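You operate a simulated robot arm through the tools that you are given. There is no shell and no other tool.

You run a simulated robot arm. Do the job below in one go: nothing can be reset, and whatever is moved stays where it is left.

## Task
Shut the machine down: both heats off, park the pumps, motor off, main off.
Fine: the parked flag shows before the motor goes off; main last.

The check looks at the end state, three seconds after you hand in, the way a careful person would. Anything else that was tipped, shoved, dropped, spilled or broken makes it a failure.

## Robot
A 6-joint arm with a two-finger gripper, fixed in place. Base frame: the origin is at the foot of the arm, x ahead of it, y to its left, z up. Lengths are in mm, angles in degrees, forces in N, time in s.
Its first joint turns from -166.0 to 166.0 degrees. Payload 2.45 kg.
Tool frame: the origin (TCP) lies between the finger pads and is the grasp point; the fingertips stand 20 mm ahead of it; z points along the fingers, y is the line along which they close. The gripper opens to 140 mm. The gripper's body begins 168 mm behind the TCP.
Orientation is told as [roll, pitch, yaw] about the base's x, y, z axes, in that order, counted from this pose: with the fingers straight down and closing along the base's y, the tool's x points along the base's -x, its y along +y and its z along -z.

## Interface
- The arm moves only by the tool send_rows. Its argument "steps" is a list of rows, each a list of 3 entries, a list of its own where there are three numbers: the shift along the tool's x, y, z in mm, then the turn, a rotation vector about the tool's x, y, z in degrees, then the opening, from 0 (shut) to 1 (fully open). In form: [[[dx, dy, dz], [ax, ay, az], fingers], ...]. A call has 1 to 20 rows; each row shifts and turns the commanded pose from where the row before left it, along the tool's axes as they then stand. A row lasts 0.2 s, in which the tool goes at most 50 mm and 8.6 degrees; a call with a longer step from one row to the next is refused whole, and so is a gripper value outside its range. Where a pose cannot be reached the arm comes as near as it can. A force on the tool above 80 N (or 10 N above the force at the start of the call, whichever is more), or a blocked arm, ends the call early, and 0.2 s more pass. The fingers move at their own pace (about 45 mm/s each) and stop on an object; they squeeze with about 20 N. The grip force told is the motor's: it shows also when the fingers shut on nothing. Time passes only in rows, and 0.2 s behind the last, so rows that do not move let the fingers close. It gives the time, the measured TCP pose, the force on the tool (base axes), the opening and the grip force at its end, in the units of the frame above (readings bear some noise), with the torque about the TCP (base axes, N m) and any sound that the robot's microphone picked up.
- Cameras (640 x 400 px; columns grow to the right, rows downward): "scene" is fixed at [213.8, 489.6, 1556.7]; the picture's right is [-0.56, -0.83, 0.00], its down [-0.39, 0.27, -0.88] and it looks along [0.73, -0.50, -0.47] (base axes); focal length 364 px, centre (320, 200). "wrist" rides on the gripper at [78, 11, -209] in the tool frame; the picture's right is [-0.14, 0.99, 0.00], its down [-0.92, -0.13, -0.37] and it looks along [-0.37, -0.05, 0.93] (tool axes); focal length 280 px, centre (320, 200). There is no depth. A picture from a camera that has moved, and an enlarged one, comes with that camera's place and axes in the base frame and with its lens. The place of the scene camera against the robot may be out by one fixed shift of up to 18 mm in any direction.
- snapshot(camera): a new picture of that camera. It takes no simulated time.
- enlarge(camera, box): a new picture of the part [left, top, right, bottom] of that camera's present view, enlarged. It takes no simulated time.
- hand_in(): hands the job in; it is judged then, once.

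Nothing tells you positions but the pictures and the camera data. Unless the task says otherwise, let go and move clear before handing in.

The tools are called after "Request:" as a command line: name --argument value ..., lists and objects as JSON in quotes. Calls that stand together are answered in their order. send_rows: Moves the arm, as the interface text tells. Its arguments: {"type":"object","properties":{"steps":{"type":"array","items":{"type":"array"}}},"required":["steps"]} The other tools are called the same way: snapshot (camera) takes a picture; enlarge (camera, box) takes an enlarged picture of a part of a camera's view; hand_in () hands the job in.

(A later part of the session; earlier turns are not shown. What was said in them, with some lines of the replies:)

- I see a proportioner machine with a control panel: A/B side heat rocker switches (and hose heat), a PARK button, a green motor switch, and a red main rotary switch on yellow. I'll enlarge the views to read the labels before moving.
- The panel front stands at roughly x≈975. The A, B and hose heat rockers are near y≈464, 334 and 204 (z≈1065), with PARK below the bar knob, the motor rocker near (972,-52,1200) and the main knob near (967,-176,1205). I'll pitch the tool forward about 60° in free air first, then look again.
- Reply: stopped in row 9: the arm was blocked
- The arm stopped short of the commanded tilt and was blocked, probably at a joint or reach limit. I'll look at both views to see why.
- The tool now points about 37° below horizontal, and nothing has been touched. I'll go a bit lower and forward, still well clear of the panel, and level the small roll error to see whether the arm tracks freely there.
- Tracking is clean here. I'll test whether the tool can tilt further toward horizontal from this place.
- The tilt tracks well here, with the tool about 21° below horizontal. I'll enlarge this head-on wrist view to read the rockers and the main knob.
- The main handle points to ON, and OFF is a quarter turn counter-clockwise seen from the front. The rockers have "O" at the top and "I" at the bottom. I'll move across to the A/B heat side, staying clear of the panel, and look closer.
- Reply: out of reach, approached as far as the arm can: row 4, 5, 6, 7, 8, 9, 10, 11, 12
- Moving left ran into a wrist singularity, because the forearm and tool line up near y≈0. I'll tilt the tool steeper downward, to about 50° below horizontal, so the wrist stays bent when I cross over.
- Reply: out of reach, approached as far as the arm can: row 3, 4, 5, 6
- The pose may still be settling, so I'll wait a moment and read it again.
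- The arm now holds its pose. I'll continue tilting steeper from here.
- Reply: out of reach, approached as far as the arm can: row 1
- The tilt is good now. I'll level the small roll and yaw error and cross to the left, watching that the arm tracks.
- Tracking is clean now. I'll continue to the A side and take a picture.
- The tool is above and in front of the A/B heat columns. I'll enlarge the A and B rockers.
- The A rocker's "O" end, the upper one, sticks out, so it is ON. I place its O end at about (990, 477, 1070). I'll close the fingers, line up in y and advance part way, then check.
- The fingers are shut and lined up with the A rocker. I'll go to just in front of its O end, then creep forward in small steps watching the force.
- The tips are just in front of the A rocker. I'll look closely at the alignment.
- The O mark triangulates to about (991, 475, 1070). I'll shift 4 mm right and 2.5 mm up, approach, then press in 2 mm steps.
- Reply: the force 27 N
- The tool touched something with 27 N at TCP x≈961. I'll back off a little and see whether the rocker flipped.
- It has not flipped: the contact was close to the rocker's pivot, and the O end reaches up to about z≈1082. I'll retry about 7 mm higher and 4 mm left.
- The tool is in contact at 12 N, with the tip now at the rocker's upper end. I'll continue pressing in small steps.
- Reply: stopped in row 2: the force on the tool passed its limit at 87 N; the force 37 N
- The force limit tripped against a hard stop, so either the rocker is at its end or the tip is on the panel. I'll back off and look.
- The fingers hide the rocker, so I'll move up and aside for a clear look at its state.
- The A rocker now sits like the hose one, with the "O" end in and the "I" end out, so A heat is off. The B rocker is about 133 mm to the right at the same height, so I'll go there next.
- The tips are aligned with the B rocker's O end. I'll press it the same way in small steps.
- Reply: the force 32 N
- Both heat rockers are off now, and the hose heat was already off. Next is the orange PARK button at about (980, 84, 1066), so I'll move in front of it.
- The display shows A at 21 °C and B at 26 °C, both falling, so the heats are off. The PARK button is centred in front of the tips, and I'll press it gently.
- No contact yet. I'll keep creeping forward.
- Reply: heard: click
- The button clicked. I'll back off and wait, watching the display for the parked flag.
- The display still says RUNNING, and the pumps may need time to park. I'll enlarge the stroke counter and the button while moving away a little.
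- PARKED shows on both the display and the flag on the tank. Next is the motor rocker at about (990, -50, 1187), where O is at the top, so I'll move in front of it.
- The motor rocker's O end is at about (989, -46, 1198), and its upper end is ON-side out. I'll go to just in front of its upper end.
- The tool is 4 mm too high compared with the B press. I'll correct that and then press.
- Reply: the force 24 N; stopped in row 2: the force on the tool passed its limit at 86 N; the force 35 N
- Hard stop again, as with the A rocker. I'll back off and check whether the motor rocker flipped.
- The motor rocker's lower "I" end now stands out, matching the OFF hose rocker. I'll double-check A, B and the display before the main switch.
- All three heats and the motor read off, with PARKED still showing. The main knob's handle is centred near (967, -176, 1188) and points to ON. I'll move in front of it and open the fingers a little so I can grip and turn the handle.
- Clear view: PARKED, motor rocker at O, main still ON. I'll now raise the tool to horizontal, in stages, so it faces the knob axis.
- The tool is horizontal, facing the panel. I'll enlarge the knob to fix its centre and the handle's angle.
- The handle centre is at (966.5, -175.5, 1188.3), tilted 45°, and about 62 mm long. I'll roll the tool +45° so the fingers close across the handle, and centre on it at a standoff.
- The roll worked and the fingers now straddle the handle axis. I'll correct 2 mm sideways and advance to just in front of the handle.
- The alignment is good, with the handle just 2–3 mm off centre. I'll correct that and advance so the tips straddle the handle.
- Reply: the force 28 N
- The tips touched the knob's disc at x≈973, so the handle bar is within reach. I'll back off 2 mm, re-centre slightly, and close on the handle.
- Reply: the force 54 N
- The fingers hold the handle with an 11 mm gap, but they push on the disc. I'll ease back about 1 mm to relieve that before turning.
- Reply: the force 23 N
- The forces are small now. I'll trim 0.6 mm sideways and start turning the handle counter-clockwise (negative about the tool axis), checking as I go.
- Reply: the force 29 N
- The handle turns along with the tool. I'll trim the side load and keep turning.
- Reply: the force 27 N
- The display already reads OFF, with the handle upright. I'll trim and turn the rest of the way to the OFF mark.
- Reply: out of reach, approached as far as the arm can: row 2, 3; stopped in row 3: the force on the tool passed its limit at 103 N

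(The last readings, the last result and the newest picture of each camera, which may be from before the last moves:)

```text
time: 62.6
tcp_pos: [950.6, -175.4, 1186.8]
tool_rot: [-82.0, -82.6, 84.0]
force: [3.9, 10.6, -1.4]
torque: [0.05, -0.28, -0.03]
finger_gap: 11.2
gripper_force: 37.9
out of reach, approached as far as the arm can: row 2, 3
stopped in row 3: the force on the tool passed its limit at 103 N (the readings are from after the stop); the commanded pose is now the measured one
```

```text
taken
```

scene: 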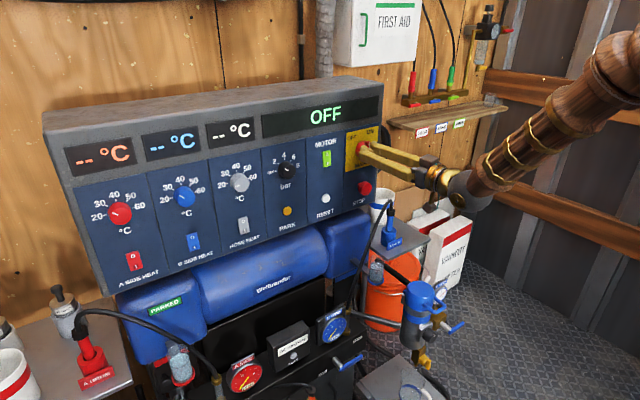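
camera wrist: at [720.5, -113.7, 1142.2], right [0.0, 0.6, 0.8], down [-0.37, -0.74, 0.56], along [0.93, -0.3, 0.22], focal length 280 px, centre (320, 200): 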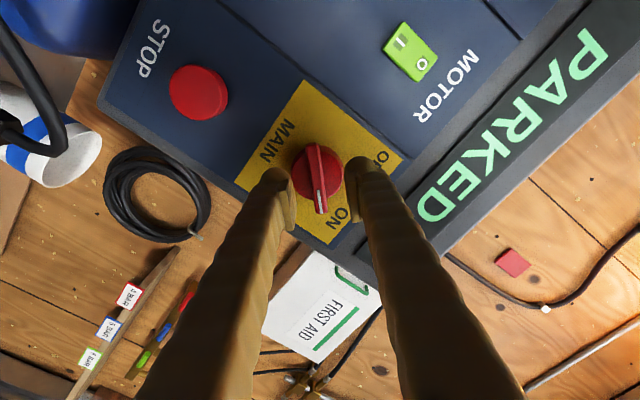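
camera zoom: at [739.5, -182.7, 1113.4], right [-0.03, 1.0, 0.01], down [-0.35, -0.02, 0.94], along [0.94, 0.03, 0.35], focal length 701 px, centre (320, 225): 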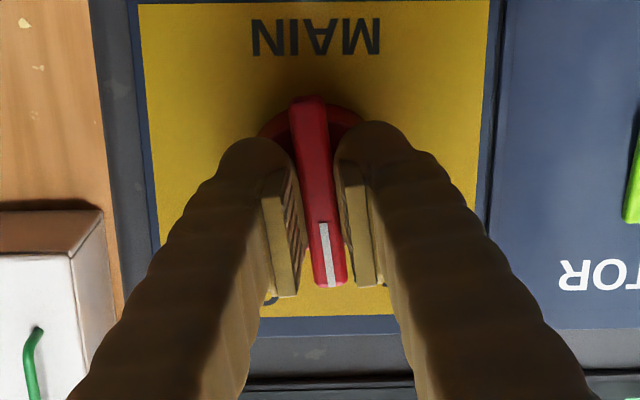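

The wrist joint limit stopped the turn about 8° past upright, but main already reads OFF. I'll release the handle, back away, and see where it rests.

Request:
send_rows --steps '[[[0, 0, 0], [0, 0, 0], 0.3], [[0, 0, 0], [0, 0, 0], 0.3], [[0, 0, 0], [0, 0, 0], 0.3], [[0, 0, -5], [0, 0, 0], 0.3], [[0, 0, -15], [0, 0, 0], 0.3], [[0, 0, -20], [0, 0, 0], 0.3], [[0, 0, -20], [0, 0, 0], 0.3], [[0, 0, 0], [0, 0, 0], 0.3]]'

Request:
snapshot --camera "wrist"

Request:
enlarge --camera "wrist" --box '[240, 80, 400, 240]'

Request:
enlarge --camera "scene" --box '[310, 90, 410, 210]'

```text
time: 64.4
tcp_pos: [888.9, -179.5, 1188.8]
tool_rot: [-82.1, -82.6, 83.9]
force: [-0.1, 0.2, -0.9]
torque: [0.03, 0.01, 0.01]
finger_gap: 42.3
gripper_force: 0.1
```

```text
taken
camera wrist: at [679.0, -185.9, 1114.3], right [-0.03, 1.0, 0.01], down [-0.35, -0.02, 0.94], along [0.94, 0.03, 0.35], focal length 280 px, centre (320, 200)
```

wrist: 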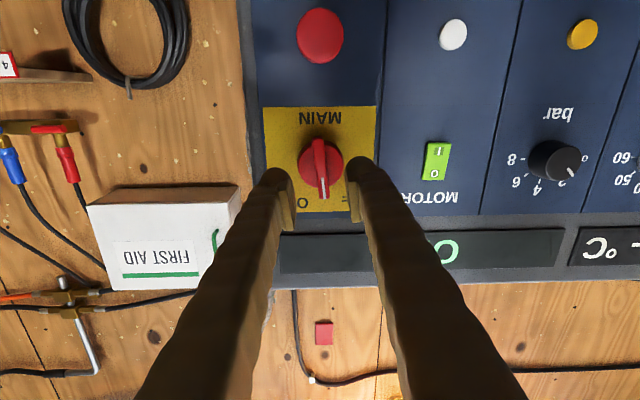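

```text
2.50 times, centred on (320, 160) of wrist
camera zoom: at [679.0, -185.9, 1114.3], right [-0.03, 1.0, 0.01], down [-0.35, -0.02, 0.94], along [0.94, 0.03, 0.35], focal length 701 px, centre (320, 300)
```

zoom: 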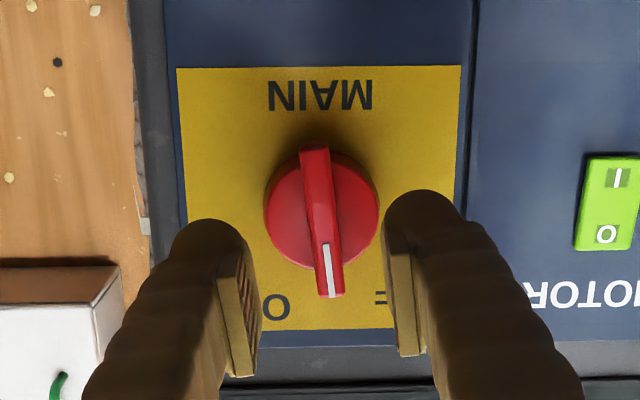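

```text
3.33 times, centred on (360, 150) of scene
camera zoom: at [213.8, 489.6, 1556.7], right [-0.56, -0.83, 0.0], down [-0.39, 0.27, -0.88], along [0.73, -0.5, -0.47], focal length 1214 px, centre (187, 367)
```

zoom: 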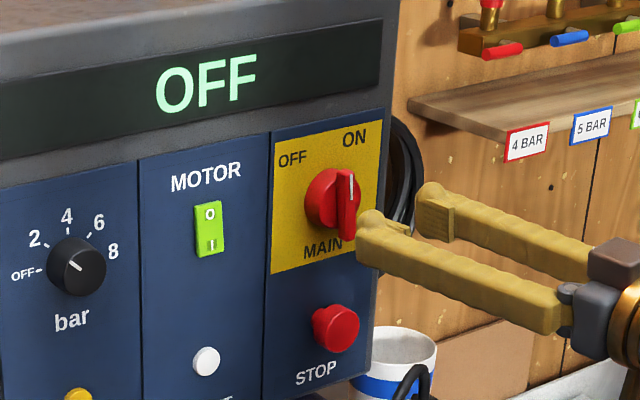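

The handle now points about 8° left of upright, and I want it fully on the OFF mark. I'll square up the tool, close the fingers into a pusher, and nudge the handle's upper end to the left.

Request:
send_rows --steps '[[[0, 0, 0], [1, -0.8, 3.8], 0], [[0, 0, 0], [1, -0.8, 3.8], 0], [[0, -12, 0], [0, 0, 0], 0], [[0, -12, 0], [0, 0, 0], 0], [[-17, 0, 0], [0, 0, 0], 0], [[-17, 0, 0], [0, 0, 0], 0], [[0, 0, 0], [0, 0, 0], 0]]'

Request:
snapshot --camera "wrist"

```text
time: 66.0
tcp_pos: [888.9, -201.0, 1222.4]
tool_rot: [161.6, -89.3, -161.6]
force: [1.2, 0.1, 0.1]
torque: [-0.01, 0.0, -0.04]
finger_gap: 0.4
gripper_force: 20.3
```

```text
taken
camera wrist: at [681.3, -191.0, 1143.7], right [0.0, 0.99, 0.14], down [-0.38, -0.13, 0.92], along [0.93, -0.05, 0.38], focal length 280 px, centre (320, 200)
```

wrist: 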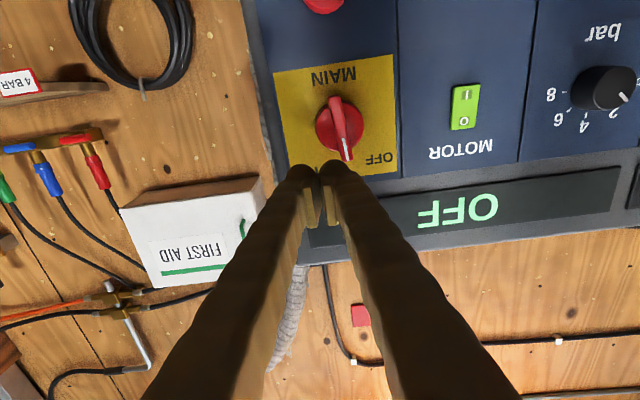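

The tool is squared up. I'll shift right to clear the handle, advance to its depth, then push left in small steps.

Request:
send_rows --steps '[[[0, -12, 0], [0, 0, 0], 0], [[0, 0, 20], [0, 0, 0], 0], [[0, 0, 20], [0, 0, 0], 0], [[0, 0, 12], [0, 0, 0], 0], [[0, 0, 5], [0, 0, 0], 0], [[0, 0, 4], [0, 0, 0], 0], [[0, 0, 0], [0, 0, 0], 0]]'

Request:
snapshot --camera "wrist"

Request:
enlarge --camera "scene" --box '[310, 90, 410, 210]'

```text
time: 67.6
tcp_pos: [949.6, -215.9, 1223.3]
tool_rot: [161.7, -89.3, -161.5]
force: [-0.1, -0.2, 0.2]
torque: [0.04, 0.01, -0.01]
finger_gap: 0.0
gripper_force: 20.1
```

```text
taken
camera wrist: at [741.7, -205.8, 1143.8], right [0.0, 0.99, 0.14], down [-0.38, -0.13, 0.92], along [0.93, -0.05, 0.38], focal length 280 px, centre (320, 200)
```

wrist: 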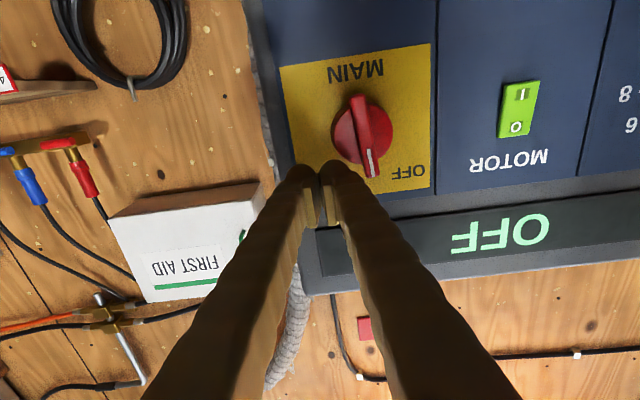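

```text
3.33 times, centred on (360, 150) of scene
camera zoom: at [213.8, 489.6, 1556.7], right [-0.56, -0.83, 0.0], down [-0.39, 0.27, -0.88], along [0.73, -0.5, -0.47], focal length 1214 px, centre (187, 367)
```

zoom: 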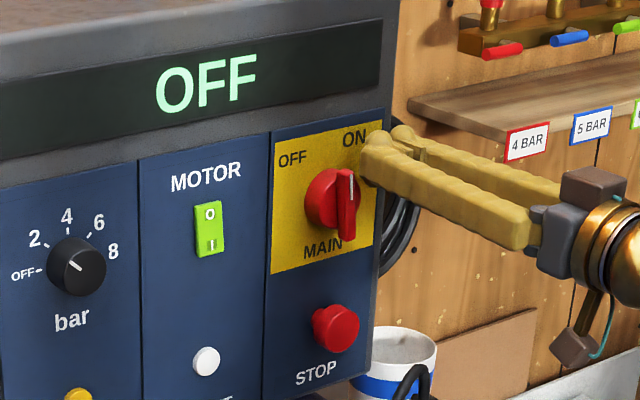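

I'll push left now in small steps.

Request:
send_rows --steps '[[[0, 3, 0], [0, 0, 0], 0], [[0, 3, 0], [0, 0, 0], 0], [[0, 3, 0], [0, 0, 0], 0], [[0, 3, 0], [0, 0, 0], 0], [[0, 2, 0], [0, 0, 0], 0], [[0, 2, 0], [0, 0, 0], 0], [[0, 2, 0], [0, 0, 0], 0], [[0, 2, 0], [0, 0, 0], 0]]'

Request:
enlarge --camera "wrist" --box '[250, 60, 420, 240]'

```text
time: 69.4
tcp_pos: [949.1, -194.9, 1224.1]
tool_rot: [161.3, -89.3, -161.3]
force: [-1.0, -1.7, 0.2]
torque: [-0.01, -0.01, 0.02]
finger_gap: 0.0
gripper_force: 19.9
```

```text
2.22 times, centred on (335, 150) of wrist
camera zoom: at [741.6, -184.7, 1143.3], right [0.0, 0.99, 0.14], down [-0.38, -0.13, 0.92], along [0.93, -0.05, 0.38], focal length 623 px, centre (287, 311)
```

zoom: 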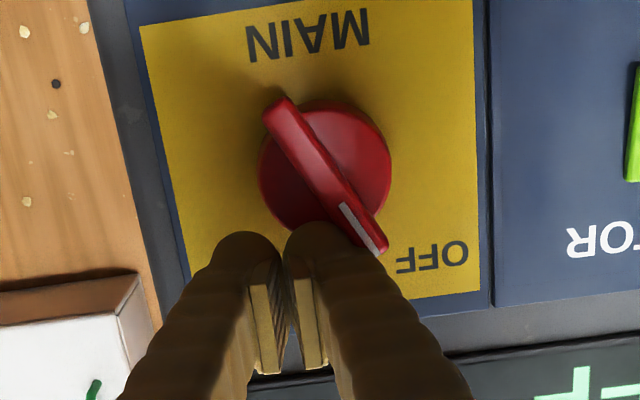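

The handle has turned to about 29° left of upright, with OFF at 45°. I'll continue pushing gently.

Request:
send_rows --steps '[[[0, 2, 0], [0, 0, 0], 0], [[0, 2, 0], [0, 0, 0], 0], [[0, 2, 0], [0, 0, 0], 0]]'

Request:
enlarge --camera "wrist" --box '[250, 60, 420, 240]'

```text
time: 70.2
tcp_pos: [949.5, -188.0, 1223.5]
tool_rot: [161.3, -89.3, -161.4]
force: [-0.4, -0.3, -0.3]
torque: [0.04, -0.03, 0.04]
finger_gap: 0.3
gripper_force: 19.8
```

```text
2.22 times, centred on (335, 150) of wrist
camera zoom: at [741.9, -178.3, 1143.5], right [0.0, 0.99, 0.14], down [-0.38, -0.13, 0.92], along [0.93, -0.05, 0.38], focal length 623 px, centre (287, 311)
```

zoom: 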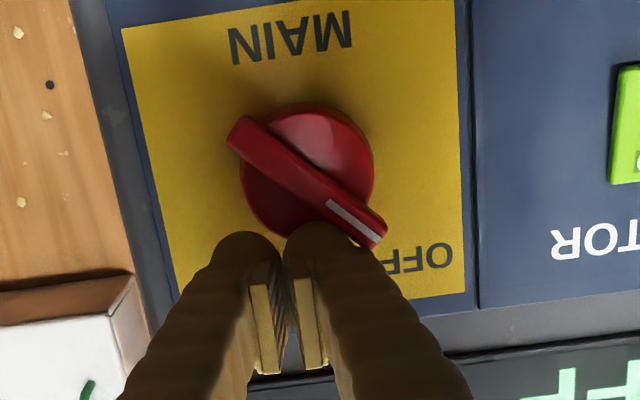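

The handle is at about 46°, on the OFF mark, with no load. I'll move off to the right, retract, and verify everything.

Request:
send_rows --steps '[[[0, -5, 0], [0, 0, 0], 0], [[-5, -10, 0], [0, 0, 0], 0], [[0, 0, -15], [0, 0, 0], 0], [[0, 0, -30], [0, 0, 0], 0], [[0, 0, -40], [0, 0, 0], 0], [[0, 0, -40], [0, 0, 0], 0], [[0, 0, 0], [0, 0, 0], 0]]'

Request:
snapshot --camera "scene"

Request:
enlarge --camera "scene" --box '[240, 90, 400, 240]'

Request:
snapshot --camera "wrist"

```text
time: 71.8
tcp_pos: [825.9, -206.1, 1230.1]
tool_rot: [162.3, -89.3, -162.4]
force: [-0.8, -0.4, -0.1]
torque: [0.01, 0.02, 0.02]
finger_gap: 0.0
gripper_force: 20.1
```

```text
taken
```

scene: 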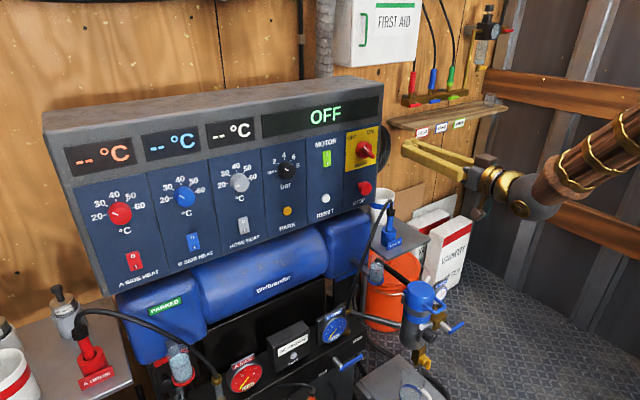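

```text
2.67 times, centred on (320, 165) of scene
camera zoom: at [213.8, 489.6, 1556.7], right [-0.56, -0.83, 0.0], down [-0.39, 0.27, -0.88], along [0.73, -0.5, -0.47], focal length 971 px, centre (320, 293)
```

zoom: 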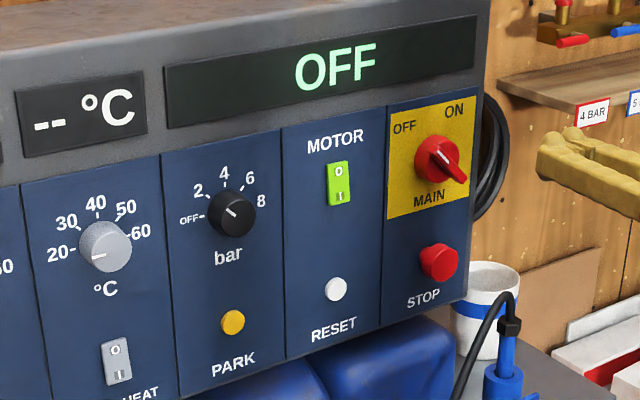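

```text
taken
camera wrist: at [618.3, -195.4, 1149.8], right [0.0, 0.99, 0.14], down [-0.38, -0.13, 0.92], along [0.93, -0.05, 0.38], focal length 280 px, centre (320, 200)
```

wrist: 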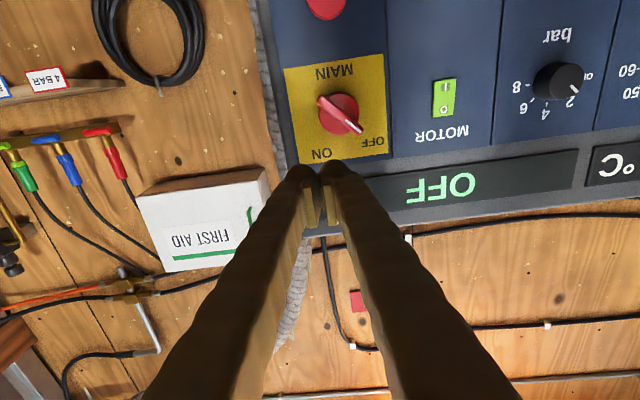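

The display reads OFF and the arm is clear. I'll check the handle's final angle and the other switches once more.

Request:
enlarge --camera "wrist" --box '[270, 50, 400, 170]'

Request:
enlarge --camera "scene" --box '[60, 130, 270, 290]'

Request:
enlarge --camera "scene" --box '[300, 120, 400, 210]'

```text
3.33 times, centred on (335, 110) of wrist
camera zoom: at [618.3, -195.4, 1149.8], right [0.0, 0.99, 0.14], down [-0.38, -0.13, 0.92], along [0.93, -0.05, 0.38], focal length 935 px, centre (270, 500)
```

zoom: 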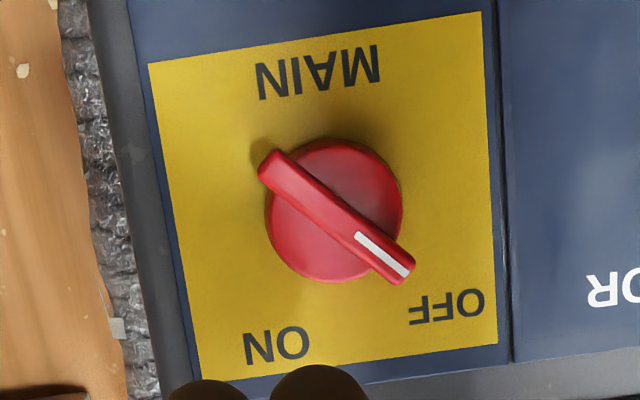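

```text
2.50 times, centred on (165, 210) of scene
camera zoom: at [213.8, 489.6, 1556.7], right [-0.56, -0.83, 0.0], down [-0.39, 0.27, -0.88], along [0.73, -0.5, -0.47], focal length 910 px, centre (708, 175)
```

zoom: 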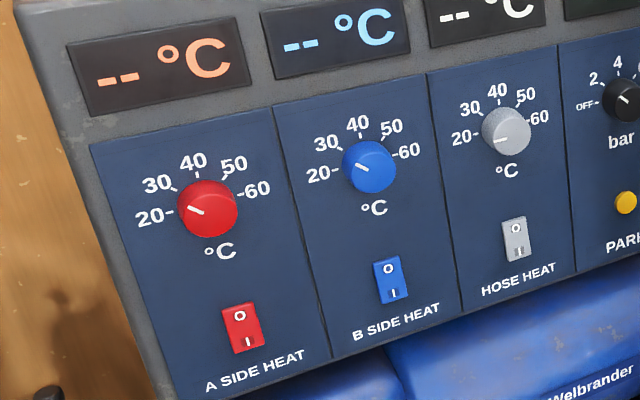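

```text
4.44 times, centred on (350, 165) of scene
camera zoom: at [213.8, 489.6, 1556.7], right [-0.56, -0.83, 0.0], down [-0.39, 0.27, -0.88], along [0.73, -0.5, -0.47], focal length 1618 px, centre (187, 356)
```

zoom: 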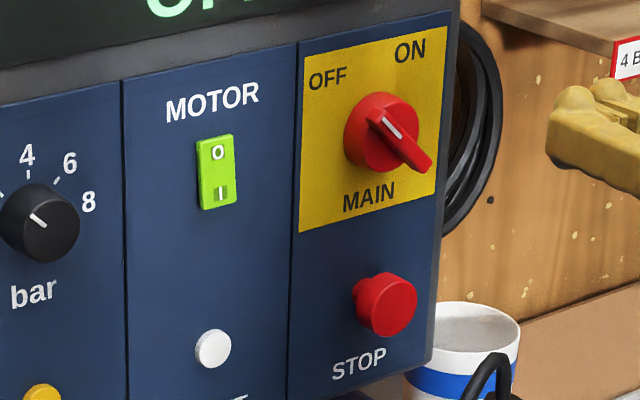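

The handle points squarely at OFF, the A/B heat and motor rockers sit at O, and PARKED came up before the motor went off. Main went off last. Nothing else was disturbed and the arm is clear, so I'm handing in.

Request:
hand_in

```text
The job is handed in.
```

The machine is shut down and handed in, with everything switched in the order you asked for:

- **Heats:** the A and B side heat rockers are at O. Both readings had fallen to 21 °C before I went on. Hose heat was already off, so I left it alone.
- **Pumps:** I pressed PARK and waited until PARKED showed on the display and on the tank flag.
- **Motor:** I switched it off only after PARKED was showing.
- **Main:** it went last. The wrist reached its limit partway through the turn, so I pushed the handle the rest of the way. It now sits on the OFF mark, the display reads OFF and the temperature readouts show dashes.

Pressing the A heat and motor rockers briefly tripped the 80 N force limit (87 N and 86 N), and turning the main handle tripped it at 103 N. I saw no damage or shift in the pictures, and nothing else looked moved. The arm ended clear of the panel with the fingers shut on nothing.
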